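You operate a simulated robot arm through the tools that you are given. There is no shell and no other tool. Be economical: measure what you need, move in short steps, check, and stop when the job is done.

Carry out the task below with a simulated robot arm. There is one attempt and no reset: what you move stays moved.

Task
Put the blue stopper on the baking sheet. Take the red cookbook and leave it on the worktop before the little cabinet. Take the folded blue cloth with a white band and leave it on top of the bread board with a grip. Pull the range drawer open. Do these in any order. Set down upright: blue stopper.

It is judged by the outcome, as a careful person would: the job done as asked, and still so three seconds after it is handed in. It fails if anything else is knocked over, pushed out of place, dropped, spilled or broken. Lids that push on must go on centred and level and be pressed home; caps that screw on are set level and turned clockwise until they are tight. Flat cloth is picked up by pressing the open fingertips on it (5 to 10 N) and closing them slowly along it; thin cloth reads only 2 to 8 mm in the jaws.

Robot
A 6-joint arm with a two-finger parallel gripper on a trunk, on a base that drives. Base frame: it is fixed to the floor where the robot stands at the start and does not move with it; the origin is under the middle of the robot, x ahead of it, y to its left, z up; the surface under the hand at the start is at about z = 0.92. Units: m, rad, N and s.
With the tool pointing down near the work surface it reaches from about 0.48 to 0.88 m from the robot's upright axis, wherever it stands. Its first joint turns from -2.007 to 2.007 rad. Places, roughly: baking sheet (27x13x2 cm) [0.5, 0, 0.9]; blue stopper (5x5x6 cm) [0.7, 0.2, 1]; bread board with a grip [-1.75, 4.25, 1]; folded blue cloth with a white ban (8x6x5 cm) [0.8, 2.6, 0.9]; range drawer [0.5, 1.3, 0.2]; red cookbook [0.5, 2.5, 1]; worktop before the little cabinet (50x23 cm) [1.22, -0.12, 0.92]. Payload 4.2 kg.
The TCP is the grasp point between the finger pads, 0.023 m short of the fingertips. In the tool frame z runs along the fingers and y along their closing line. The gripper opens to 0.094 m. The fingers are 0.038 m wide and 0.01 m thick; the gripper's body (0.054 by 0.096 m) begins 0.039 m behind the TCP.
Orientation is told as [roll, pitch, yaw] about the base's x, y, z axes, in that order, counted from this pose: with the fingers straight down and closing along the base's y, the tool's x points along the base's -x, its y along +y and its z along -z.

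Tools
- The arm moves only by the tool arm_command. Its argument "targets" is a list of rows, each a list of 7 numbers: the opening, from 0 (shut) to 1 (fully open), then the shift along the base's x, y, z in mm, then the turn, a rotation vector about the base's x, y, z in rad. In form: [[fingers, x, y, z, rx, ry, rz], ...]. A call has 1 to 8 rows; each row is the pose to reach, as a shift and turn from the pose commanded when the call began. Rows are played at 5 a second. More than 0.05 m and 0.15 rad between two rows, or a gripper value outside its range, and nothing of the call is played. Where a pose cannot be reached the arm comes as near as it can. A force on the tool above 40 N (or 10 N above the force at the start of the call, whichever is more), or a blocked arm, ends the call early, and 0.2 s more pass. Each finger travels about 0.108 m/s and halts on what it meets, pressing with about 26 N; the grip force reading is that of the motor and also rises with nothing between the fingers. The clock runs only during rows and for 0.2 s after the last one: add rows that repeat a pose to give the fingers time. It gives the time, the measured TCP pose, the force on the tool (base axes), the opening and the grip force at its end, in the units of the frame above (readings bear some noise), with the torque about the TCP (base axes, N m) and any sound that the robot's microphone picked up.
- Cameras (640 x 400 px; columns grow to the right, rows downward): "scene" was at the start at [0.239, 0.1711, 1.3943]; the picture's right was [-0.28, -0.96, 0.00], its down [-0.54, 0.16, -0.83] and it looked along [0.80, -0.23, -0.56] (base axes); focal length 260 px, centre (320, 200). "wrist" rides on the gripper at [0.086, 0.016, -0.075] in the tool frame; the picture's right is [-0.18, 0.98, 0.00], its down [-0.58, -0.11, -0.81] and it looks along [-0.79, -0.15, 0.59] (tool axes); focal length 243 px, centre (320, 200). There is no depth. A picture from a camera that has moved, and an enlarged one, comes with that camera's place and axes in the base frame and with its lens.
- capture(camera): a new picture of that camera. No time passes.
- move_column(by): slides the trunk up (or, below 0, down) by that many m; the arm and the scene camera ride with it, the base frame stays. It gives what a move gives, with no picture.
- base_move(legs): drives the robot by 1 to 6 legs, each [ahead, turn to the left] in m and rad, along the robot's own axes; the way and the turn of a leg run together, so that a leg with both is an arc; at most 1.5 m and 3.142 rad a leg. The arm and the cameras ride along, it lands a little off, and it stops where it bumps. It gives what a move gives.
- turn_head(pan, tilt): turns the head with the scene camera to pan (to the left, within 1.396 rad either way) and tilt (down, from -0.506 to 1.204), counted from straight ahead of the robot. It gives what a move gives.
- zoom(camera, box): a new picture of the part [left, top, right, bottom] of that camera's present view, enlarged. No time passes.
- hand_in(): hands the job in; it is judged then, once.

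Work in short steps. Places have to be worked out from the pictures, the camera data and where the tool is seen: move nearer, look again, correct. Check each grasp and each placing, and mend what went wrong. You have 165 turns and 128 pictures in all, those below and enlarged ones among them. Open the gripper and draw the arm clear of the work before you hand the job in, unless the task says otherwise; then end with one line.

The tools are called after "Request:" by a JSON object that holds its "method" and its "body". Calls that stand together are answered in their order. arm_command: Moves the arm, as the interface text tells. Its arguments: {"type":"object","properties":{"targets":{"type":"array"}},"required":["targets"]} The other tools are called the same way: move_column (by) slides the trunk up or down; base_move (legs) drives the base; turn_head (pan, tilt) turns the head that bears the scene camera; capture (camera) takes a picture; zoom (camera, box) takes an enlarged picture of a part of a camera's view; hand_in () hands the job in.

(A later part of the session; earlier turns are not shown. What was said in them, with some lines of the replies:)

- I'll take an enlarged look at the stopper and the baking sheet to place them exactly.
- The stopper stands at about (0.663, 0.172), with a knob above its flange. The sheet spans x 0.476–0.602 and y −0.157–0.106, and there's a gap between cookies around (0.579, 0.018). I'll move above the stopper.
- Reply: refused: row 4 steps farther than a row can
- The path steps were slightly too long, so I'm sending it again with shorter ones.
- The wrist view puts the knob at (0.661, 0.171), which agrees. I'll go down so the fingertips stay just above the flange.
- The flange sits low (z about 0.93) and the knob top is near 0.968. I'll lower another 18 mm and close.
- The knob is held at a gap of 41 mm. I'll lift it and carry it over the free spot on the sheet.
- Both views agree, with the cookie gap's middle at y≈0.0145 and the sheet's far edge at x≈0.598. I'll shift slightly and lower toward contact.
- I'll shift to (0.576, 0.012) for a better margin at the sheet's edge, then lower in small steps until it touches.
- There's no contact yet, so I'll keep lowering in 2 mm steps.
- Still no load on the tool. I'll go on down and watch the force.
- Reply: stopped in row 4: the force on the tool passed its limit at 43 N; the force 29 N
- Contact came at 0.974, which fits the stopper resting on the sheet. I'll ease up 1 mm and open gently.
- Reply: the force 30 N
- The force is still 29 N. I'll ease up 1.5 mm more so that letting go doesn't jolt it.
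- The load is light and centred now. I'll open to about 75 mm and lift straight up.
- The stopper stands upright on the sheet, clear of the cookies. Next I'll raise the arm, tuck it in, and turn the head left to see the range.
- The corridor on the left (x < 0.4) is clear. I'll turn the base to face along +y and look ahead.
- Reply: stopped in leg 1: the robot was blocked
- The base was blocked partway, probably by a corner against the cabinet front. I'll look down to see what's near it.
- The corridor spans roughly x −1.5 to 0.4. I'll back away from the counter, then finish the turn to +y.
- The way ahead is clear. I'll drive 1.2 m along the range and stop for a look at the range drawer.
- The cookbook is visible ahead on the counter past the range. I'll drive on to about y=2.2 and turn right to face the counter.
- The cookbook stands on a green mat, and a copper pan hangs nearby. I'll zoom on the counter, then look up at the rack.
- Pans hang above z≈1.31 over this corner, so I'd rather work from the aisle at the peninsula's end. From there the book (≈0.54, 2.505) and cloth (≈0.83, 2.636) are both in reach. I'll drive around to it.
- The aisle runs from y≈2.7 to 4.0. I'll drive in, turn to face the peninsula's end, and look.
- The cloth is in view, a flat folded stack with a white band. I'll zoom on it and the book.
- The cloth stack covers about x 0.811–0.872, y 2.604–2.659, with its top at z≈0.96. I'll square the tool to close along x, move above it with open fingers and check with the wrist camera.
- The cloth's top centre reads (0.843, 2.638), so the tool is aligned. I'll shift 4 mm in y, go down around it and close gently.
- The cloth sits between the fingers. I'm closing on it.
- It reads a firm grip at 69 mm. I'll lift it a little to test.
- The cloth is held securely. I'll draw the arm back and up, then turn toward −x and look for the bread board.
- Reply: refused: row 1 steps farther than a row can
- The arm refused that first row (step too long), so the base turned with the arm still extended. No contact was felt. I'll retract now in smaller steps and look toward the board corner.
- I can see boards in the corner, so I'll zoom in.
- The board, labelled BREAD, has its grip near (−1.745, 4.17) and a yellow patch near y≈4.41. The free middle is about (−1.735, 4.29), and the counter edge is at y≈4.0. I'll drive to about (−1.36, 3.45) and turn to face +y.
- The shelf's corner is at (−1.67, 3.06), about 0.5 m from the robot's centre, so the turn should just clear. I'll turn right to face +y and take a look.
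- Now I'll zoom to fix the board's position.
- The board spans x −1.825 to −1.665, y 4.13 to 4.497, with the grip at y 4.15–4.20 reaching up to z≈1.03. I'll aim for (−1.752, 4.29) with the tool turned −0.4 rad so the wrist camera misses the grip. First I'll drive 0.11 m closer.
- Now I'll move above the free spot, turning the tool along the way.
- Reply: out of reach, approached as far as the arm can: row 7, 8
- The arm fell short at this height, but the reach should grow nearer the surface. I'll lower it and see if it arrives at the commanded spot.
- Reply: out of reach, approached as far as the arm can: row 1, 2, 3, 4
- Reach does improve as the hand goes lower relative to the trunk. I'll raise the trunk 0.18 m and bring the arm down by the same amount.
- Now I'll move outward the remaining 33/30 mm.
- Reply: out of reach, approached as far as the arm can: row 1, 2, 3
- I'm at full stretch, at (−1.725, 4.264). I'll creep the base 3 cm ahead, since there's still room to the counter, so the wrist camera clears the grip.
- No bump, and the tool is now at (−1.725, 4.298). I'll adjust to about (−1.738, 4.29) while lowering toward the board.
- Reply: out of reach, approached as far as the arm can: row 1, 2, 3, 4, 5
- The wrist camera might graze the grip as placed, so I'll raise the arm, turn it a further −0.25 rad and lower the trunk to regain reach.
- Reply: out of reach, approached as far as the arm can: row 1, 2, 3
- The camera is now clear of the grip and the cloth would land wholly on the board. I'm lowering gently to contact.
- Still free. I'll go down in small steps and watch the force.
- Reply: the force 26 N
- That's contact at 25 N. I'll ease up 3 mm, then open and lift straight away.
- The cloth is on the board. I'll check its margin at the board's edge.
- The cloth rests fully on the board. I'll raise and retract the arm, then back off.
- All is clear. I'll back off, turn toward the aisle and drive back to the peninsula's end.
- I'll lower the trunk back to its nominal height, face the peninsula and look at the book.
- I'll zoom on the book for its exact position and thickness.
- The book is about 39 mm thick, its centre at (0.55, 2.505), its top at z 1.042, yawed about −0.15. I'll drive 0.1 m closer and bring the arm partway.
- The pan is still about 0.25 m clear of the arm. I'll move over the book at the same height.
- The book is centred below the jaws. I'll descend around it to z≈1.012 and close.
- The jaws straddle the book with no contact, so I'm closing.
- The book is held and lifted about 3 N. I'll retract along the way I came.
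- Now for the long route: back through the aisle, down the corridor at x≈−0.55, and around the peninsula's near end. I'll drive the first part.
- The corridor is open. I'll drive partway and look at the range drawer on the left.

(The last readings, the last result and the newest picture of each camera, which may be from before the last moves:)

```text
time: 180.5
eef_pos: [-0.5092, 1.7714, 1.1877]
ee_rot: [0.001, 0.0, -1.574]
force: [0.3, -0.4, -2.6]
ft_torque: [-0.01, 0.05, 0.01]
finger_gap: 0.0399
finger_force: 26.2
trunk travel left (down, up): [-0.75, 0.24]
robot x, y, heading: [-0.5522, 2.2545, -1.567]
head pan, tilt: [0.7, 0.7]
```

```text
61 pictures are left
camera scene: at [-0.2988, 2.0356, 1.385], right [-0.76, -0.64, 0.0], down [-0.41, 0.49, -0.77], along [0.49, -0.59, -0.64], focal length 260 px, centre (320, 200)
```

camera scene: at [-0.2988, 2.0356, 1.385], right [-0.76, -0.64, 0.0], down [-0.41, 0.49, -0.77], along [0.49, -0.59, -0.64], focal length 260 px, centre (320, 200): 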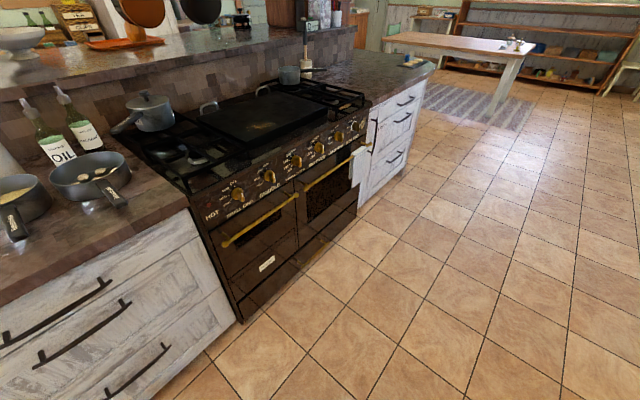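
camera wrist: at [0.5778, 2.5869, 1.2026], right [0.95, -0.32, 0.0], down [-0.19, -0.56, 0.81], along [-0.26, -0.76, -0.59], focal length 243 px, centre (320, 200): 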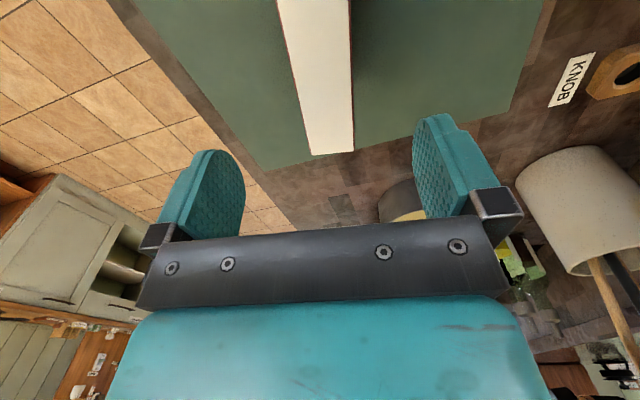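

Request:
{"method": "zoom", "body": {"camera": "scene", "box": [200, 130, 380, 320]}}

```text
2.11 times, centred on (290, 225) of scene
camera zoom: at [-0.2988, 2.0356, 1.385], right [-0.76, -0.64, 0.0], down [-0.41, 0.49, -0.77], along [0.49, -0.59, -0.64], focal length 546 px, centre (383, 147)
```

zoom: 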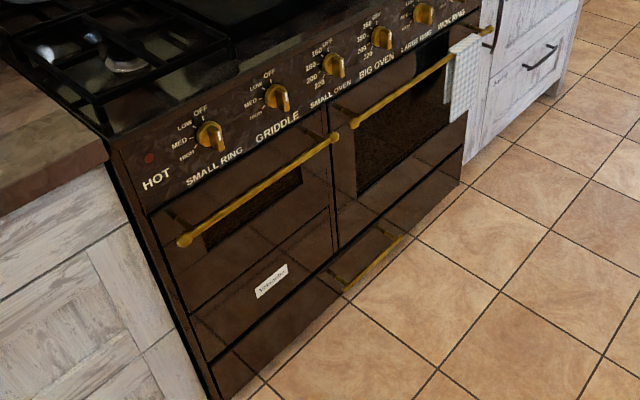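

The drawer has a gold bar handle, roughly y 1.22–1.46 and low down. I'll come back to it and now carry the book on around the end of the peninsula.

Request:
{"method": "base_move", "body": {"legs": [[1.5, 0], [1.5, 0], [0, 1.571]]}}

Request:
{"method": "turn_head", "body": {"pan": 0.0, "tilt": 0.5}}

Request:
{"method": "capture", "body": {"camera": "scene"}}

```text
time: 198.9
eef_pos: [-0.0811, -0.7257, 1.1875]
ee_rot: [0.002, -0.001, -0.001]
force: [-0.1, -0.2, -2.4]
ft_torque: [-0.03, 0.0, 0.0]
finger_gap: 0.04
finger_force: 25.8
trunk travel left (down, up): [-0.75, 0.24]
robot x, y, heading: [-0.5608, -0.7651, -0.002]
head pan, tilt: [0.7, 0.7]
```

```text
time: 199.9
eef_pos: [-0.0816, -0.7254, 1.1892]
ee_rot: [0.003, 0.001, -0.002]
force: [-0.1, 1.3, -1.6]
ft_torque: [0.03, 0.02, 0.04]
finger_gap: 0.0399
finger_force: 26.2
trunk travel left (down, up): [-0.75, 0.24]
robot x, y, heading: [-0.562, -0.7661, 0.003]
head pan, tilt: [0.0, 0.499]
```

```text
59 pictures are left
camera scene: at [-0.3167, -0.5715, 1.4027], right [0.0, -1.0, 0.0], down [-0.48, 0.0, -0.88], along [0.88, 0.0, -0.48], focal length 260 px, centre (320, 200)
```

scene: 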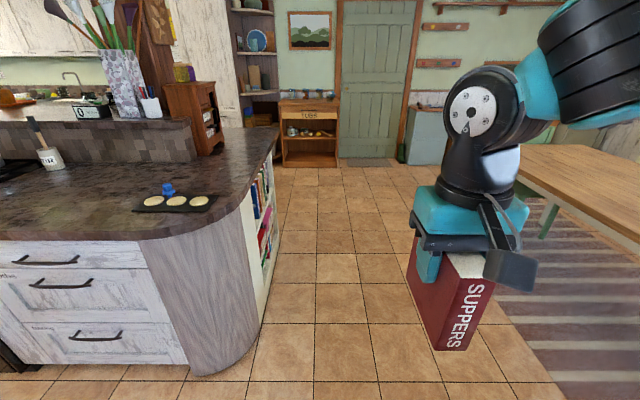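

The little cabinet stands on the counter and the space before it is near the end edge. I'll drive to about (1.2, −0.8) and turn to face +y.

Request:
{"method": "base_move", "body": {"legs": [[0, -0.022], [1.5, 0], [0.26, 0]]}}

Request:
{"method": "turn_head", "body": {"pan": 1.2, "tilt": 0.6}}

Request:
{"method": "capture", "body": {"camera": "scene"}}

```text
time: 209.2
eef_pos: [1.6774, -0.7708, 1.1888]
ee_rot: [0.003, 0.001, -0.025]
force: [0.0, 0.4, -2.0]
ft_torque: [0.0, 0.05, 0.03]
finger_gap: 0.0399
finger_force: 26.2
trunk travel left (down, up): [-0.75, 0.24]
robot x, y, heading: [1.1984, -0.804, -0.023]
head pan, tilt: [0.0, 0.499]
```

```text
time: 210.6
eef_pos: [1.6756, -0.7711, 1.1877]
ee_rot: [0.002, 0.001, -0.024]
force: [-0.5, 0.0, -2.3]
ft_torque: [0.0, 0.04, 0.01]
finger_gap: 0.0398
finger_force: 26.2
trunk travel left (down, up): [-0.75, 0.24]
robot x, y, heading: [1.1925, -0.8008, -0.022]
head pan, tilt: [1.201, 0.6]
```

```text
58 pictures are left
camera scene: at [1.3882, -0.5282, 1.3936], right [0.92, -0.38, 0.0], down [-0.22, -0.52, -0.83], along [0.31, 0.76, -0.56], focal length 260 px, centre (320, 200)
```

scene: 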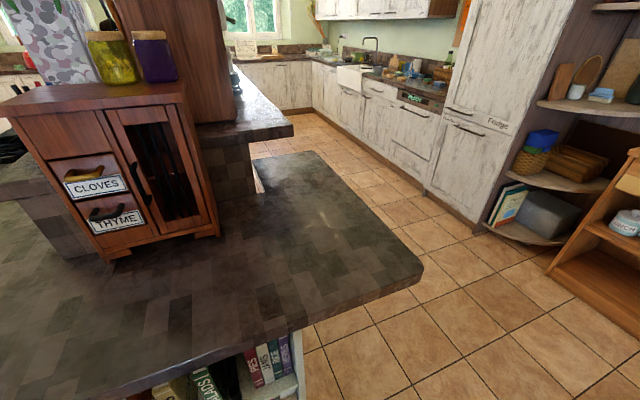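

The little cabinet's front base runs along y≈0.07, x 1.085–1.327. I'll set the book at about (1.21, −0.115). First I turn to face it.

Request:
{"method": "base_move", "body": {"legs": [[0, 1.593]]}}

Request:
{"method": "turn_head", "body": {"pan": -0.2, "tilt": 0.7}}

Request:
{"method": "capture", "body": {"camera": "scene"}}

```text
time: 214.8
eef_pos: [1.1604, -0.3226, 1.1881]
ee_rot: [0.0, -0.001, 1.557]
force: [-0.5, -0.4, -2.3]
ft_torque: [-0.02, 0.01, -0.02]
finger_gap: 0.0398
finger_force: 26.2
trunk travel left (down, up): [-0.75, 0.24]
robot x, y, heading: [1.1959, -0.8061, 1.561]
head pan, tilt: [1.201, 0.6]
```

```text
time: 216.3
eef_pos: [1.1598, -0.3227, 1.1888]
ee_rot: [0.002, 0.0, 1.557]
force: [0.5, -0.5, -2.6]
ft_torque: [-0.01, -0.03, 0.0]
finger_gap: 0.0397
finger_force: 26.1
trunk travel left (down, up): [-0.75, 0.24]
robot x, y, heading: [1.1964, -0.8033, 1.566]
head pan, tilt: [-0.201, 0.7]
```

```text
57 pictures are left
camera scene: at [1.0228, -0.5646, 1.385], right [0.98, -0.21, 0.0], down [-0.13, -0.63, -0.76], along [0.16, 0.75, -0.64], focal length 260 px, centre (320, 200)
```

scene: 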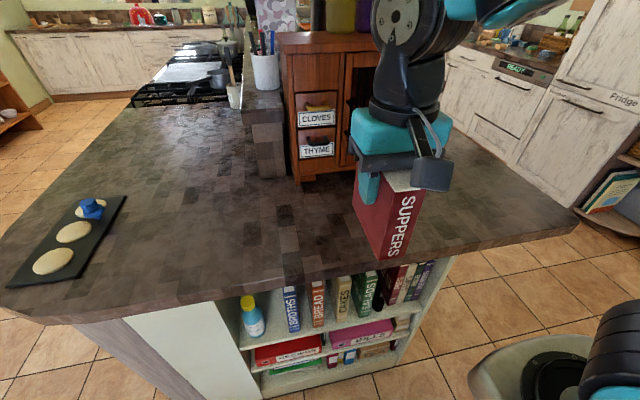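

Clear. I'll move the book forward over the spot and begin lowering.

Request:
{"method": "arm_command", "body": {"targets": [[0.1, 10, 42, 0, 0, 0, 0], [0.1, 20, 84, 0, 0, 0, 0], [0.1, 30, 126, -10, 0, 0, 0], [0.1, 40, 168, -30, 0, 0, 0], [0.1, 50, 205, -60, 0, 0, 0], [0.1, 50, 206, -105, 0, 0, 0], [0.1, 50, 206, -145, 0, 0, 0], [0.1, 50, 206, -165, 0, 0, 0]]}}

Request:
{"method": "capture", "body": {"camera": "scene"}}

```text
time: 218.1
eef_pos: [1.2119, -0.1164, 1.0225]
ee_rot: [0.003, -0.001, 1.558]
force: [-0.1, -0.5, -2.0]
ft_torque: [0.03, -0.03, -0.01]
finger_gap: 0.0399
finger_force: 26.5
trunk travel left (down, up): [-0.75, 0.24]
robot x, y, heading: [1.1929, -0.8028, 1.56]
head pan, tilt: [-0.201, 0.7]
```

```text
56 pictures are left
camera scene: at [1.0229, -0.5648, 1.385], right [0.98, -0.21, 0.0], down [-0.14, -0.63, -0.77], along [0.16, 0.75, -0.64], focal length 260 px, centre (320, 200)
```

scene: 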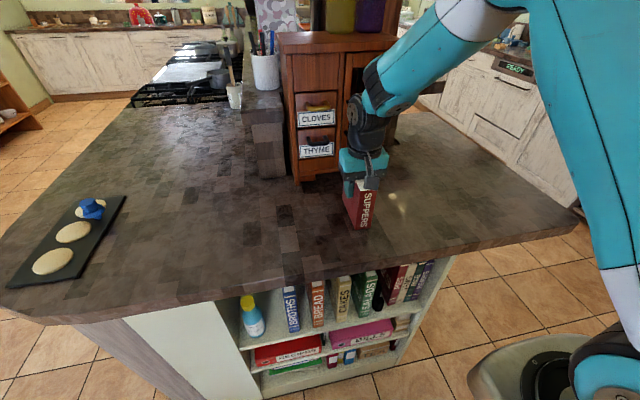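

I'm lowering the last centimetre in small steps until it touches.

Request:
{"method": "arm_command", "body": {"targets": [[0.1, 0, 0, -5, 0, 0, 0], [0.1, 0, 0, -8, 0, 0, 0], [0.1, 0, 0, -10, 0, 0, 0], [0.1, 0, 0, -12, 0, 0, 0], [0.1, 0, 0, -13.5, 0, 0, 0], [0.1, 0, 0, -13.5, 0, 0, 0]]}}

```text
time: 219.5
eef_pos: [1.2108, -0.1173, 1.0087]
ee_rot: [0.002, -0.001, 1.555]
force: [0.1, 0.2, -2.6]
ft_torque: [0.0, 0.01, -0.03]
finger_gap: 0.0401
finger_force: 25.8
trunk travel left (down, up): [-0.75, 0.24]
robot x, y, heading: [1.196, -0.8056, 1.56]
head pan, tilt: [-0.201, 0.7]
```

Request:
{"method": "arm_command", "body": {"targets": [[0.1, 0, 0, -1, 0, 0, 0], [0.1, 0, 0, -2, 0, 0, 0], [0.1, 0, 0, -3, 0, 0, 0], [0.1, 0, 0, -4, 0, 0, 0], [0.1, 0, 0, -4, 0, 0, 0]]}}

```text
time: 220.7
eef_pos: [1.2104, -0.1174, 1.0076]
ee_rot: [0.003, -0.005, 1.558]
force: [1.2, 0.0, 23.9]
ft_torque: [0.04, -0.67, 0.16]
finger_gap: 0.0398
finger_force: 26.1
trunk travel left (down, up): [-0.75, 0.24]
robot x, y, heading: [1.1962, -0.8039, 1.556]
head pan, tilt: [-0.201, 0.7]
```

Contact, with 24 N up. I'll ease up 2.5 mm and then open.

Request:
{"method": "arm_command", "body": {"targets": [[0.1, 0, 0, 1.5, 0, 0, 0], [0.1, 0, 0, 2.5, 0, 0, 0], [0.1, 0, 0, 2.5, 0, 0, 0]]}}

Request:
{"method": "arm_command", "body": {"targets": [[0.6, 0, 0, 0, 0, 0, 0], [0.9, 0, 0, 0, 0, 0, 0], [1, 0, 0, 0, 0, 0, 0], [1, 0, 0, 0, 0, 0, 0]]}}

Request:
{"method": "capture", "body": {"camera": "wrist"}}

```text
time: 221.5
eef_pos: [1.2107, -0.1177, 1.0075]
ee_rot: [0.003, 0.002, 1.557]
force: [0.0, 1.1, 0.2]
ft_torque: [0.25, -0.08, 0.01]
finger_gap: 0.0398
finger_force: 25.9
trunk travel left (down, up): [-0.75, 0.24]
robot x, y, heading: [1.1954, -0.8056, 1.558]
head pan, tilt: [-0.201, 0.7]
```

```text
time: 222.5
eef_pos: [1.21, -0.117, 1.0076]
ee_rot: [0.001, -0.001, 1.557]
force: [-0.2, -0.8, -0.1]
ft_torque: [-0.03, 0.03, -0.02]
finger_gap: 0.094
finger_force: 0.0
trunk travel left (down, up): [-0.75, 0.24]
robot x, y, heading: [1.1979, -0.8044, 1.559]
head pan, tilt: [-0.201, 0.7]
```

```text
55 pictures are left
camera wrist: at [1.193, -0.2035, 1.0821], right [-0.98, 0.2, 0.0], down [0.12, 0.58, 0.81], along [0.16, 0.79, -0.59], focal length 243 px, centre (320, 200)
```

wrist: 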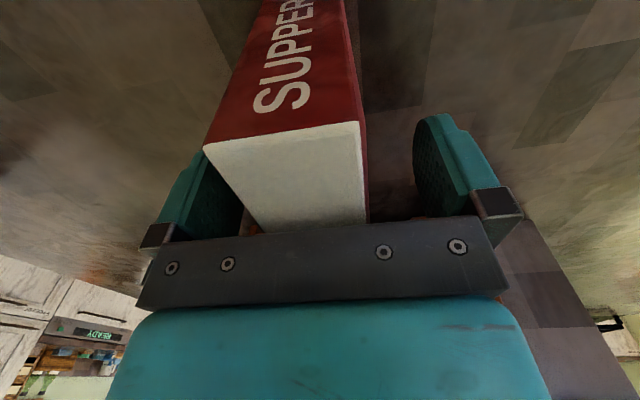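

The book stands free between the open fingers. I'll lift straight up and retract.

Request:
{"method": "arm_command", "body": {"targets": [[1, 3, 0, 8, 0, 0, 0], [1, 3, 0, 40, 0, 0, 0], [1, 3, 0, 85, 0, 0, 0], [1, 3, 0, 130, 0, 0, 0], [1, 3, -40, 155, 0, 0, 0], [1, 0, -85, 170, 0, 0, 0], [1, -10, -130, 180, 0, 0, 0], [1, -20, -175, 185, 0, 0, 0]]}}

Request:
{"method": "capture", "body": {"camera": "scene"}}

```text
time: 224.3
eef_pos: [1.1909, -0.2926, 1.1938]
ee_rot: [0.002, 0.001, 1.555]
force: [-0.3, 0.7, -1.1]
ft_torque: [-0.08, 0.04, -0.02]
finger_gap: 0.094
finger_force: 0.0
trunk travel left (down, up): [-0.75, 0.24]
robot x, y, heading: [1.1937, -0.8033, 1.566]
head pan, tilt: [-0.201, 0.7]
```

```text
54 pictures are left
camera scene: at [1.0229, -0.5639, 1.3849], right [0.98, -0.21, 0.0], down [-0.13, -0.63, -0.76], along [0.16, 0.75, -0.64], focal length 260 px, centre (320, 200)
```

scene: 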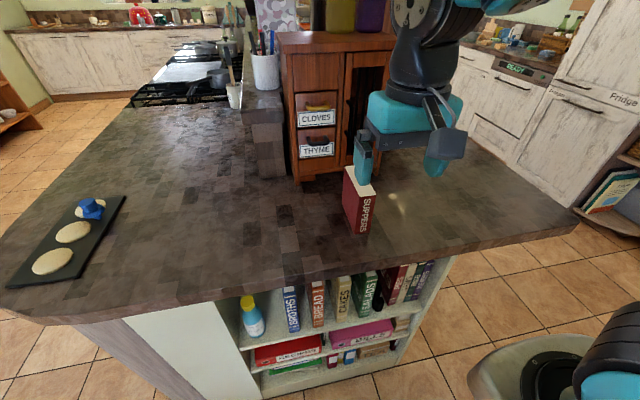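

The book stands in front of the little cabinet. Now the drawer: I'll drive back around to the corridor in front of the range.

Request:
{"method": "base_move", "body": {"legs": [[0, 1.58], [1.5, 0], [0.3, 0], [0, -1.571], [1.5, 0]]}}

Request:
{"method": "turn_head", "body": {"pan": -0.7, "tilt": 0.75}}

Request:
{"method": "capture", "body": {"camera": "scene"}}

```text
time: 248.2
eef_pos: [-0.6357, 1.2133, 1.1956]
ee_rot: [0.003, 0.002, 1.583]
force: [-0.8, -1.0, 0.7]
ft_torque: [0.01, 0.04, 0.01]
finger_gap: 0.0941
finger_force: 0.1
trunk travel left (down, up): [-0.75, 0.24]
robot x, y, heading: [-0.6185, 0.7054, 1.586]
head pan, tilt: [-0.201, 0.7]
```

```text
time: 249.1
eef_pos: [-0.638, 1.2134, 1.195]
ee_rot: [0.001, 0.001, 1.581]
force: [0.3, 0.5, -0.1]
ft_torque: [-0.03, 0.0, 0.0]
finger_gap: 0.0943
finger_force: 0.0
trunk travel left (down, up): [-0.75, 0.24]
robot x, y, heading: [-0.6233, 0.7038, 1.587]
head pan, tilt: [-0.7, 0.75]
```

```text
53 pictures are left
camera scene: at [-0.7622, 0.9182, 1.3807], right [0.77, -0.63, 0.0], down [-0.43, -0.53, -0.73], along [0.46, 0.57, -0.68], focal length 260 px, centre (320, 200)
```

scene: 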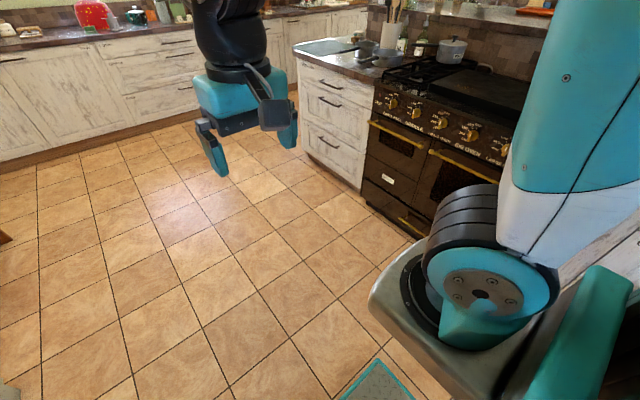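

I'll go on to y≈1.34, face the range and take a look at the drawer handle.

Request:
{"method": "base_move", "body": {"legs": [[0.64, 0], [0, -1.587]]}}

Request:
{"method": "turn_head", "body": {"pan": -0.1, "tilt": 0.75}}

Request:
{"method": "capture", "body": {"camera": "scene"}}

```text
time: 256.5
eef_pos: [-0.1177, 1.3507, 1.1949]
ee_rot: [0.0, 0.001, -0.004]
force: [0.4, 1.2, -0.5]
ft_torque: [0.03, -0.01, -0.02]
finger_gap: 0.0939
finger_force: 0.0
trunk travel left (down, up): [-0.75, 0.24]
robot x, y, heading: [-0.6299, 1.337, 0.001]
head pan, tilt: [-0.7, 0.75]
```

```text
time: 257.5
eef_pos: [-0.1173, 1.3502, 1.1957]
ee_rot: [0.002, 0.0, -0.004]
force: [-1.0, -0.3, -0.2]
ft_torque: [0.0, 0.02, 0.0]
finger_gap: 0.0939
finger_force: 0.1
trunk travel left (down, up): [-0.75, 0.24]
robot x, y, heading: [-0.6295, 1.3379, 0.0]
head pan, tilt: [-0.099, 0.75]
```

```text
52 pictures are left
camera scene: at [-0.392, 1.5263, 1.3807], right [-0.1, -0.99, 0.0], down [-0.68, 0.07, -0.73], along [0.73, -0.07, -0.68], focal length 260 px, centre (320, 200)
```

scene: 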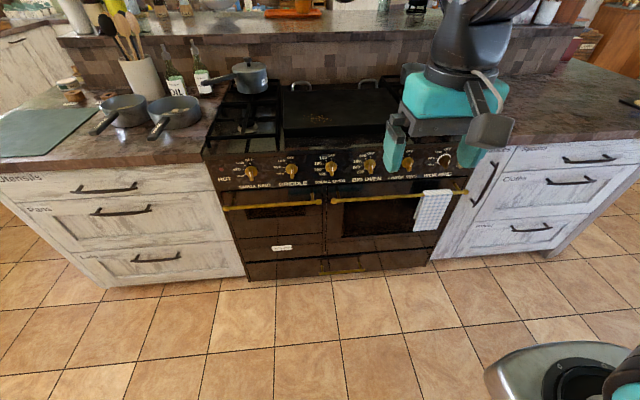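

Request:
{"method": "zoom", "body": {"camera": "scene", "box": [240, 180, 440, 300]}}

```text
3.20 times, centred on (340, 240) of scene
camera zoom: at [-0.392, 1.5263, 1.3807], right [-0.1, -0.99, 0.0], down [-0.68, 0.07, -0.73], along [0.73, -0.07, -0.68], focal length 830 px, centre (256, 72)
```

zoom: 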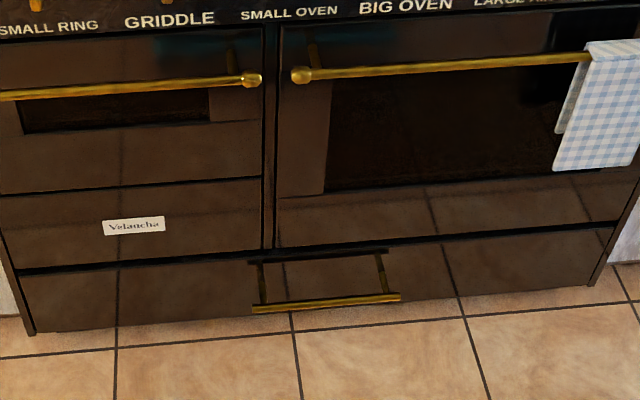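

Crossing the two views puts the handle bar at x≈0.33, y 1.21–1.46, z≈0.18, about 9 cm off the drawer face. I'll grip it from above with the fingers closing along x. First I drive 0.22 m ahead and rotate the tool.

Request:
{"method": "base_move", "body": {"legs": [[0.22, 0]]}}

Request:
{"method": "arm_command", "body": {"targets": [[1, 0, 0, 0, 0, 0, -0.14], [1, 0, 0, 0, 0, 0, -0.28], [1, 0, 0, 0, 0, 0, -0.42], [1, 0, 0, 0, 0, 0, -0.56], [1, 0, 0, 0, 0, 0, -0.7], [1, 0, 0, 0, 0, 0, -0.84], [1, 0, 0, 0, 0, 0, -0.98], [1, 0, 0, 0, 0, 0, -1.12]]}}

Request:
{"method": "arm_command", "body": {"targets": [[1, 0, 0, 0, 0, 0, -0.14], [1, 0, 0, 0, 0, 0, -0.28], [1, 0, 0, 0, 0, 0, -0.42], [1, 0, 0, 0, 0, 0, -0.447]]}}

Request:
{"method": "capture", "body": {"camera": "scene"}}

```text
time: 259.2
eef_pos: [0.1064, 1.3507, 1.1949]
ee_rot: [0.0, 0.0, -0.002]
force: [-0.5, 0.0, -0.7]
ft_torque: [0.0, 0.0, 0.03]
finger_gap: 0.0941
finger_force: 0.0
trunk travel left (down, up): [-0.75, 0.24]
robot x, y, heading: [-0.4063, 1.3416, 0.003]
head pan, tilt: [-0.099, 0.75]
```

```text
time: 261.0
eef_pos: [0.1054, 1.3504, 1.194]
ee_rot: [0.002, 0.0, -1.125]
force: [0.0, 0.0, 0.7]
ft_torque: [0.01, -0.01, -0.04]
finger_gap: 0.0941
finger_force: 0.0
trunk travel left (down, up): [-0.75, 0.24]
robot x, y, heading: [-0.4054, 1.3388, 0.001]
head pan, tilt: [-0.099, 0.75]
```

```text
time: 262.0
eef_pos: [0.1053, 1.3497, 1.1949]
ee_rot: [0.001, 0.0, -1.574]
force: [-0.2, -0.1, -0.3]
ft_torque: [0.03, 0.04, 0.02]
finger_gap: 0.0941
finger_force: 0.1
trunk travel left (down, up): [-0.75, 0.24]
robot x, y, heading: [-0.4064, 1.339, 0.002]
head pan, tilt: [-0.099, 0.75]
```

```text
50 pictures are left
camera scene: at [-0.1688, 1.5267, 1.3807], right [-0.1, -1.0, 0.0], down [-0.68, 0.07, -0.73], along [0.73, -0.07, -0.68], focal length 260 px, centre (320, 200)
```

scene: 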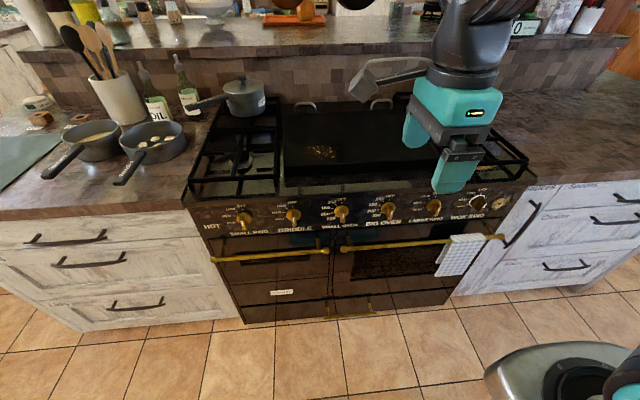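

The tool is turned. I'll lower the trunk 0.6 m while the hand is clear of the range front, then look.

Request:
{"method": "move_column", "body": {"by": -0.6}}

Request:
{"method": "turn_head", "body": {"pan": -0.25, "tilt": 0.7}}

Request:
{"method": "capture", "body": {"camera": "scene"}}

```text
refused: -0.6 is not a number from -0.4 to 0.4
```

```text
time: 262.7
eef_pos: [0.1061, 1.3516, 1.1951]
ee_rot: [0.0, -0.001, -1.57]
force: [-0.6, 0.5, -0.1]
ft_torque: [0.03, 0.01, 0.01]
finger_gap: 0.0939
finger_force: 0.0
trunk travel left (down, up): [-0.75, 0.24]
robot x, y, heading: [-0.4072, 1.3365, 0.004]
head pan, tilt: [-0.25, 0.7]
```

```text
49 pictures are left
camera scene: at [-0.1689, 1.514, 1.385], right [-0.25, -0.97, 0.0], down [-0.62, 0.16, -0.76], along [0.74, -0.19, -0.64], focal length 260 px, centre (320, 200)
```

scene: 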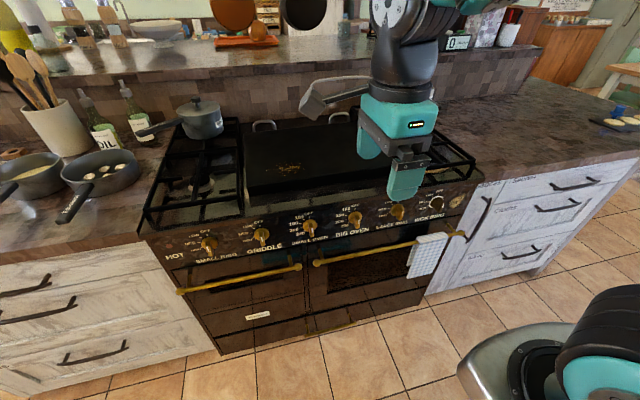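

The trunk move is limited to 0.4 m at a time, so I'll lower in two parts.

Request:
{"method": "move_column", "body": {"by": -0.35}}

Request:
{"method": "move_column", "body": {"by": -0.3}}

Request:
{"method": "capture", "body": {"camera": "scene"}}

```text
time: 266.1
eef_pos: [0.1062, 1.3502, 0.8449]
ee_rot: [0.003, 0.0, -1.57]
force: [0.9, 0.3, 1.1]
ft_torque: [0.0, 0.04, 0.01]
finger_gap: 0.0938
finger_force: 0.0
trunk travel left (down, up): [-0.4, 0.59]
robot x, y, heading: [-0.4042, 1.3342, 0.003]
head pan, tilt: [-0.25, 0.7]
```

```text
time: 269.1
eef_pos: [0.1056, 1.3507, 0.544]
ee_rot: [0.002, 0.0, -1.57]
force: [-1.3, 1.2, 0.0]
ft_torque: [0.0, -0.01, 0.01]
finger_gap: 0.0941
finger_force: 0.0
trunk travel left (down, up): [-0.1, 0.89]
robot x, y, heading: [-0.4041, 1.3389, 0.002]
head pan, tilt: [-0.25, 0.7]
```

```text
48 pictures are left
camera scene: at [-0.1689, 1.514, 0.735], right [-0.25, -0.97, 0.0], down [-0.62, 0.16, -0.76], along [0.74, -0.19, -0.64], focal length 260 px, centre (320, 200)
```

scene: 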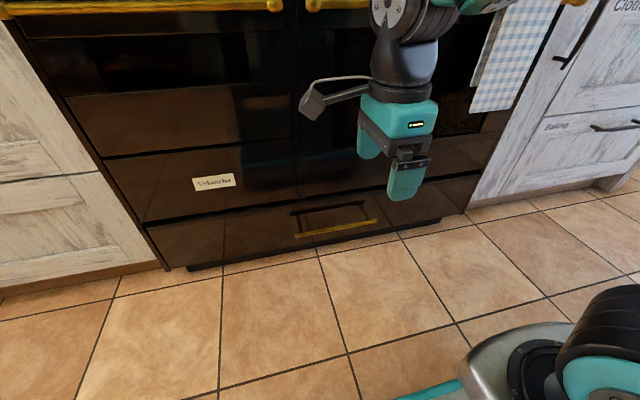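

The view is good from here. I'll zoom on the handle.

Request:
{"method": "zoom", "body": {"camera": "scene", "box": [260, 180, 420, 270]}}

```text
4.00 times, centred on (340, 225) of scene
camera zoom: at [-0.1689, 1.514, 0.735], right [-0.25, -0.97, 0.0], down [-0.62, 0.16, -0.76], along [0.74, -0.19, -0.64], focal length 1038 px, centre (240, 100)
```

zoom: 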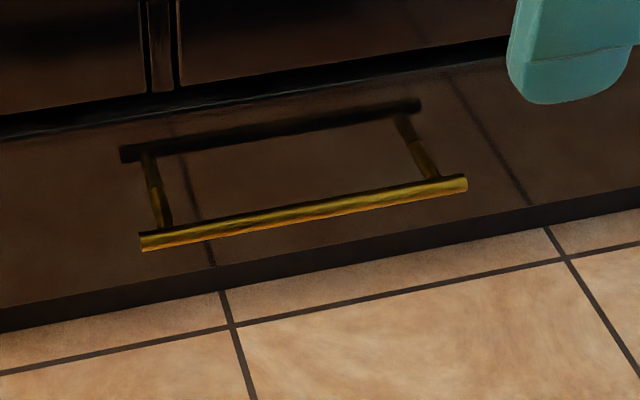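

The bar is at x≈0.322, z≈0.192, y 1.22–1.46. The glossy face mirrors the posts, so the true standoff is only about 4 cm. I'll hook the rear finger of the open gripper behind the bar (tool centre x≈0.291) so its body clears the face, then close. The trunk goes down the last 0.1 m first.

Request:
{"method": "move_column", "body": {"by": -0.095}}

Request:
{"method": "arm_command", "body": {"targets": [[1, 30, -2, -20, 0, 0, 0], [1, 60, -4, -40, 0, 0, 0], [1, 90, -6, -60, 0, 0, 0], [1, 120, -8, -80, 0, 0, 0], [1, 150, -10, -100, 0, 0, 0], [1, 172, -10, -125, 0, 0, 0], [1, 180, -10, -155, 0, 0, 0], [1, 182, -10, -165, 0, 0, 0]]}}

Request:
{"method": "capture", "body": {"camera": "scene"}}

Request:
{"method": "capture", "body": {"camera": "wrist"}}

```text
time: 270.4
eef_pos: [0.1059, 1.3505, 0.4507]
ee_rot: [0.001, 0.001, -1.569]
force: [-0.5, -0.6, 0.1]
ft_torque: [0.01, -0.01, 0.0]
finger_gap: 0.0942
finger_force: 0.1
trunk travel left (down, up): [-0.005, 0.985]
robot x, y, heading: [-0.4036, 1.3399, -0.002]
head pan, tilt: [-0.25, 0.7]
```

```text
time: 272.2
eef_pos: [0.288, 1.3392, 0.2847]
ee_rot: [0.002, 0.0, -1.569]
force: [0.5, 0.1, 0.6]
ft_torque: [0.01, 0.01, 0.01]
finger_gap: 0.0938
finger_force: 0.1
trunk travel left (down, up): [-0.005, 0.985]
robot x, y, heading: [-0.4041, 1.3371, 0.002]
head pan, tilt: [-0.25, 0.7]
```

```text
46 pictures are left
camera scene: at [-0.1689, 1.514, 0.64], right [-0.25, -0.97, 0.0], down [-0.62, 0.16, -0.76], along [0.74, -0.19, -0.64], focal length 260 px, centre (320, 200)
```

scene: 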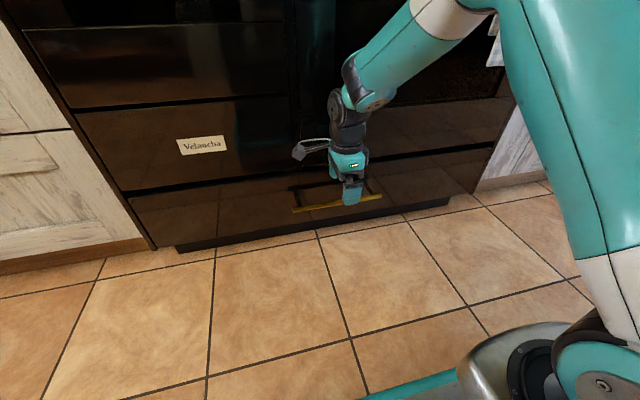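

```text
45 pictures are left
camera wrist: at [0.3044, 1.4256, 0.3581], right [0.98, -0.18, 0.0], down [-0.11, -0.58, 0.81], along [-0.15, -0.79, -0.59], focal length 243 px, centre (320, 200)
```

wrist: 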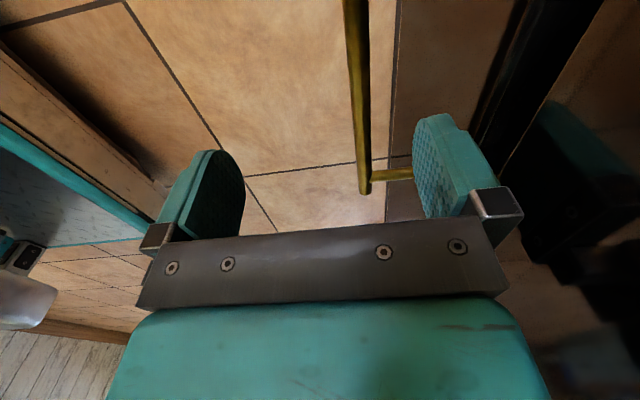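

The rear finger hangs between the bar (x≈0.314) and the face (≈0.365) with room on both sides. I'm going straight down behind the bar.

Request:
{"method": "arm_command", "body": {"targets": [[1, 0, 0, -25, 0, 0, 0], [1, 0, 0, -50, 0, 0, 0], [1, 0, 0, -75, 0, 0, 0], [1, 0, 0, -88, 0, 0, 0], [1, 0, 0, -88, 0, 0, 0]]}}

Request:
{"method": "capture", "body": {"camera": "wrist"}}

Request:
{"method": "zoom", "body": {"camera": "scene", "box": [260, 120, 420, 230]}}

```text
time: 273.4
eef_pos: [0.2879, 1.341, 0.1973]
ee_rot: [0.003, -0.001, -1.569]
force: [0.4, -0.2, -0.5]
ft_torque: [0.01, 0.0, 0.0]
finger_gap: 0.0942
finger_force: 0.1
trunk travel left (down, up): [-0.005, 0.985]
robot x, y, heading: [-0.4063, 1.3354, 0.003]
head pan, tilt: [-0.25, 0.7]
```

```text
44 pictures are left
camera wrist: at [0.3039, 1.4259, 0.2704], right [0.98, -0.18, 0.0], down [-0.11, -0.58, 0.81], along [-0.15, -0.79, -0.59], focal length 243 px, centre (320, 200)
```

wrist: 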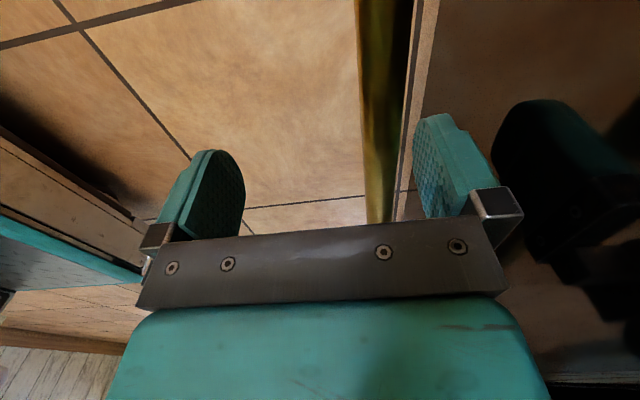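

```text
3.64 times, centred on (340, 175) of scene
camera zoom: at [-0.1689, 1.514, 0.64], right [-0.25, -0.97, 0.0], down [-0.62, 0.16, -0.76], along [0.74, -0.19, -0.64], focal length 944 px, centre (247, 291)
```

zoom: 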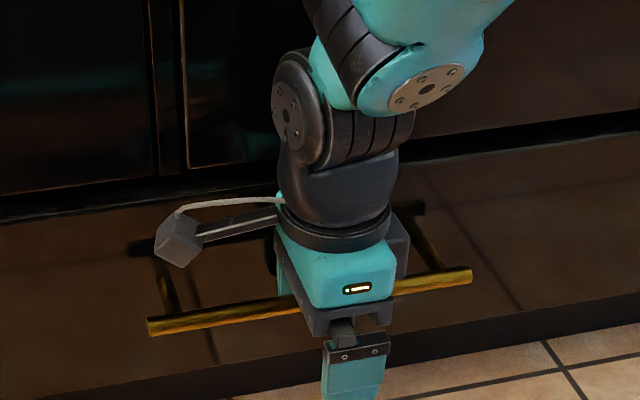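

The bar is between the fingers. I'll close while moving slightly toward it, so that the grip ends centred on the bar.

Request:
{"method": "arm_command", "body": {"targets": [[0.8, 4, 0, 0, 0, 0, 0], [0.6, 9, 0, 0, 0, 0, 0], [0.45, 15, 0, 0, 0, 0, 0], [0.3, 21, 0, 0, 0, 0, 0], [0.1, 24, 0, 0, 0, 0, 0], [0.05, 24, 0, 0, 0, 0, 0], [0.05, 24, 0, 0, 0, 0, 0]]}}

Request:
{"method": "capture", "body": {"camera": "wrist"}}

```text
time: 275.0
eef_pos: [0.3125, 1.3414, 0.1968]
ee_rot: [0.002, 0.0, -1.571]
force: [-2.6, 3.2, -1.4]
ft_torque: [-0.06, -1.41, -0.93]
finger_gap: 0.0193
finger_force: 16.0
trunk travel left (down, up): [-0.005, 0.985]
robot x, y, heading: [-0.4033, 1.339, 0.003]
head pan, tilt: [-0.25, 0.7]
```

```text
42 pictures are left
camera wrist: at [0.328, 1.4266, 0.2704], right [0.98, -0.18, 0.0], down [-0.11, -0.58, 0.81], along [-0.15, -0.79, -0.59], focal length 243 px, centre (320, 200)
```

wrist: 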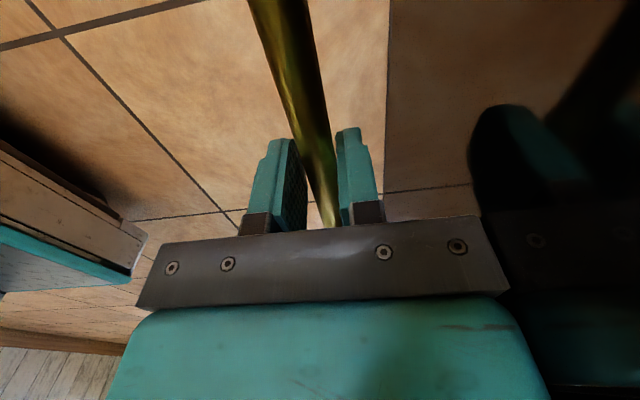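

The bar is gripped. I'll pull the first 6 cm with the arm and watch the force.

Request:
{"method": "arm_command", "body": {"targets": [[0, -5, 0, 0, 0, 0, 0], [0, -15, 0, 0, 0, 0, 0], [0, -30, 0, 0, 0, 0, 0], [0, -45, 0, 0, 0, 0, 0], [0, -60, 0, 0, 0, 0, 0], [0, -60, 0, 0, 0, 0, 0]]}}

Request:
{"method": "capture", "body": {"camera": "scene"}}

```text
time: 276.4
eef_pos: [0.2529, 1.3413, 0.1963]
ee_rot: [0.002, -0.001, -1.569]
force: [-2.1, 7.7, 0.4]
ft_torque: [-0.16, -2.43, -1.38]
finger_gap: 0.0194
finger_force: 26.0
trunk travel left (down, up): [-0.005, 0.985]
robot x, y, heading: [-0.403, 1.3428, 0.0]
head pan, tilt: [-0.25, 0.7]
```

```text
41 pictures are left
camera scene: at [-0.169, 1.5141, 0.6401], right [-0.25, -0.97, 0.0], down [-0.62, 0.16, -0.77], along [0.74, -0.19, -0.64], focal length 260 px, centre (320, 200)
```

scene: 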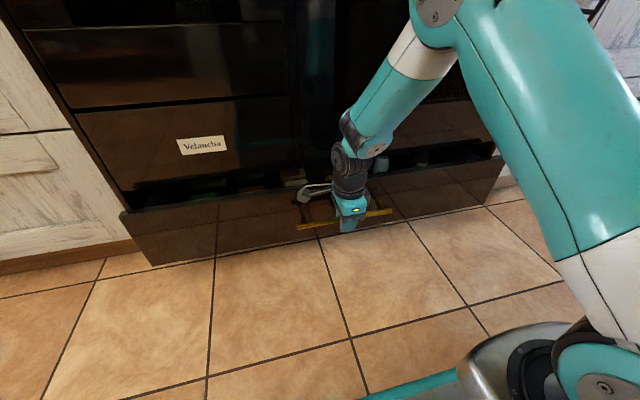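

The drawer slides out easily. I'll keep pulling by backing the base 0.2 m.

Request:
{"method": "base_move", "body": {"legs": [[-0.2, 0]]}}

Request:
{"method": "capture", "body": {"camera": "scene"}}

```text
time: 278.0
eef_pos: [0.0533, 1.3412, 0.1963]
ee_rot: [0.005, 0.002, -1.57]
force: [-2.1, 18.7, 2.3]
ft_torque: [-0.67, -2.73, -1.28]
finger_gap: 0.0192
finger_force: 26.4
trunk travel left (down, up): [-0.005, 0.985]
robot x, y, heading: [-0.6016, 1.3355, 0.004]
head pan, tilt: [-0.25, 0.7]
```

```text
40 pictures are left
camera scene: at [-0.3679, 1.5139, 0.64], right [-0.25, -0.97, 0.0], down [-0.62, 0.16, -0.77], along [0.74, -0.19, -0.64], focal length 260 px, centre (320, 200)
```

scene: 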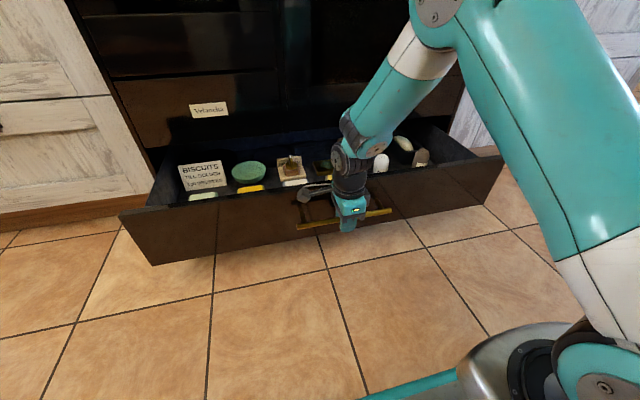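

The drawer is 26 cm open with its contents in place. I'll pull a little further with the arm, in case there's more travel.

Request:
{"method": "arm_command", "body": {"targets": [[0, -10, 0, 0, 0, 0, 0], [0, -20, 0, 0, 0, 0, 0], [0, -30, 0, 0, 0, 0, 0], [0, -40, 0, 0, 0, 0, 0], [0, -50, 0, 0, 0, 0, 0], [0, -60, 0, 0, 0, 0, 0]]}}

```text
time: 279.4
eef_pos: [-0.0075, 1.3427, 0.1983]
ee_rot: [0.004, 0.002, -1.569]
force: [1.7, 3.4, 4.6]
ft_torque: [0.01, -2.32, -1.7]
finger_gap: 0.019
finger_force: 25.9
trunk travel left (down, up): [-0.005, 0.985]
robot x, y, heading: [-0.6047, 1.3433, 0.0]
head pan, tilt: [-0.25, 0.7]
```

That's 32 cm open and plenty. I'll release the bar and lift the hand straight up.

Request:
{"method": "arm_command", "body": {"targets": [[0.3, 0, 0, 0, 0, 0, 0], [0.45, 0, 0, 0, 0, 0, 0], [0.5, 0, 0, 0, 0, 0, 0], [0.5, 0, 0, 0, 0, 0, 0]]}}

Request:
{"method": "capture", "body": {"camera": "wrist"}}

```text
time: 280.4
eef_pos: [-0.0065, 1.3398, 0.1967]
ee_rot: [0.002, 0.002, -1.567]
force: [-1.8, -0.5, -1.2]
ft_torque: [0.03, -0.03, -0.05]
finger_gap: 0.0471
finger_force: 0.0
trunk travel left (down, up): [-0.005, 0.985]
robot x, y, heading: [-0.6044, 1.3395, 0.001]
head pan, tilt: [-0.25, 0.7]
```

```text
39 pictures are left
camera wrist: at [0.0089, 1.4266, 0.2703], right [0.98, -0.18, 0.0], down [-0.11, -0.58, 0.81], along [-0.15, -0.79, -0.59], focal length 243 px, centre (320, 200)
```

wrist: 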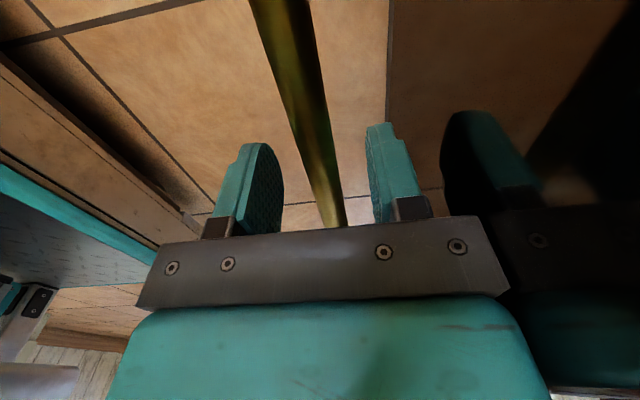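

The bar is free between the fingers. I'm lifting straight up.

Request:
{"method": "arm_command", "body": {"targets": [[0.5, -3, 0, 15, 0, 0, 0], [0.5, -3, 0, 45, 0, 0, 0], [0.5, -3, 0, 85, 0, 0, 0], [0.5, -5, 0, 130, 0, 0, 0], [0.5, -5, 0, 175, 0, 0, 0], [0.5, -5, 0, 220, 0, 0, 0]]}}

Request:
{"method": "capture", "body": {"camera": "scene"}}

```text
time: 281.8
eef_pos: [-0.0124, 1.3403, 0.4188]
ee_rot: [0.004, 0.0, -1.567]
force: [-0.3, -1.0, -0.3]
ft_torque: [-0.01, 0.0, 0.04]
finger_gap: 0.047
finger_force: 0.1
trunk travel left (down, up): [-0.005, 0.985]
robot x, y, heading: [-0.6065, 1.3384, 0.003]
head pan, tilt: [-0.25, 0.7]
```

```text
38 pictures are left
camera scene: at [-0.3678, 1.5139, 0.6399], right [-0.25, -0.97, 0.0], down [-0.62, 0.16, -0.76], along [0.74, -0.19, -0.64], focal length 260 px, centre (320, 200)
```

scene: 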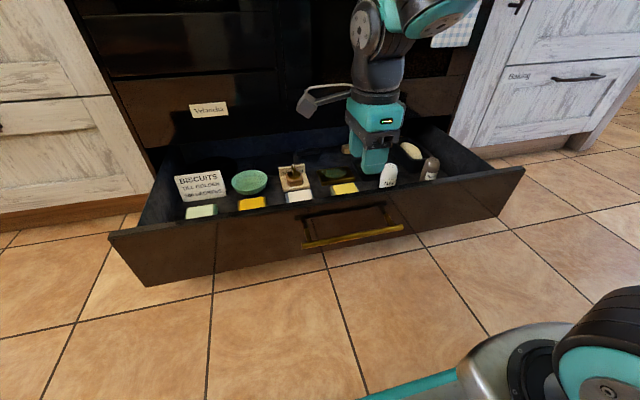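

The drawer stays open with its contents undisturbed. I'll back the base away, raise the trunk and take a final look.

Request:
{"method": "base_move", "body": {"legs": [[-0.25, 0]]}}

Request:
{"method": "move_column", "body": {"by": 0.4}}

Request:
{"method": "move_column", "body": {"by": 0.35}}

Request:
{"method": "turn_head", "body": {"pan": -0.5, "tilt": 0.5}}

Request:
{"method": "capture", "body": {"camera": "scene"}}

```text
time: 283.6
eef_pos: [-0.2642, 1.3394, 0.4191]
ee_rot: [0.002, 0.002, -1.571]
force: [-0.5, 0.0, -0.1]
ft_torque: [-0.01, 0.0, -0.01]
finger_gap: 0.0469
finger_force: 0.2
trunk travel left (down, up): [-0.005, 0.985]
robot x, y, heading: [-0.8552, 1.3395, 0.0]
head pan, tilt: [-0.25, 0.7]
```

```text
time: 287.5
eef_pos: [-0.2656, 1.3395, 0.8188]
ee_rot: [0.002, 0.002, -1.57]
force: [0.6, 0.2, -0.9]
ft_torque: [-0.03, -0.01, -0.02]
finger_gap: 0.0469
finger_force: 0.0
trunk travel left (down, up): [-0.405, 0.585]
robot x, y, heading: [-0.854, 1.3372, 0.001]
head pan, tilt: [-0.25, 0.7]
```

```text
time: 290.9
eef_pos: [-0.264, 1.3422, 1.169]
ee_rot: [0.002, 0.002, -1.57]
force: [-0.2, -0.5, 0.5]
ft_torque: [-0.04, 0.04, 0.01]
finger_gap: 0.047
finger_force: 0.1
trunk travel left (down, up): [-0.755, 0.235]
robot x, y, heading: [-0.8585, 1.3346, 0.006]
head pan, tilt: [-0.25, 0.7]
```

```text
time: 291.7
eef_pos: [-0.2643, 1.3381, 1.1685]
ee_rot: [0.003, 0.002, -1.571]
force: [0.1, 0.1, 0.2]
ft_torque: [0.0, 0.0, -0.02]
finger_gap: 0.047
finger_force: 0.1
trunk travel left (down, up): [-0.755, 0.235]
robot x, y, heading: [-0.8562, 1.3365, 0.002]
head pan, tilt: [-0.499, 0.499]
```

```text
37 pictures are left
camera scene: at [-0.6222, 1.4907, 1.4076], right [-0.48, -0.88, 0.0], down [-0.42, 0.23, -0.88], along [0.77, -0.42, -0.48], focal length 260 px, centre (320, 200)
```

scene: 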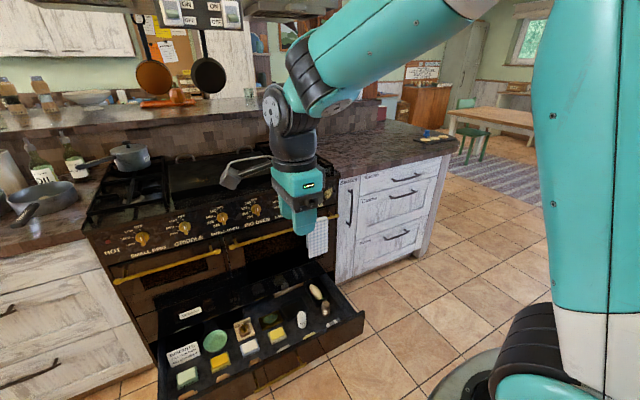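

All four parts of the job are done: the stopper, the book, the cloth and the drawer. The arm is clear and holding nothing, so I'm handing in.

Request:
{"method": "hand_in", "body": {}}

```text
The job is handed in.
```

The blue stopper is upright on the baking sheet, the red cookbook stands on the worktop before the little cabinet, the folded cloth is on the bread board, and the range drawer is pulled about 32 cm open.
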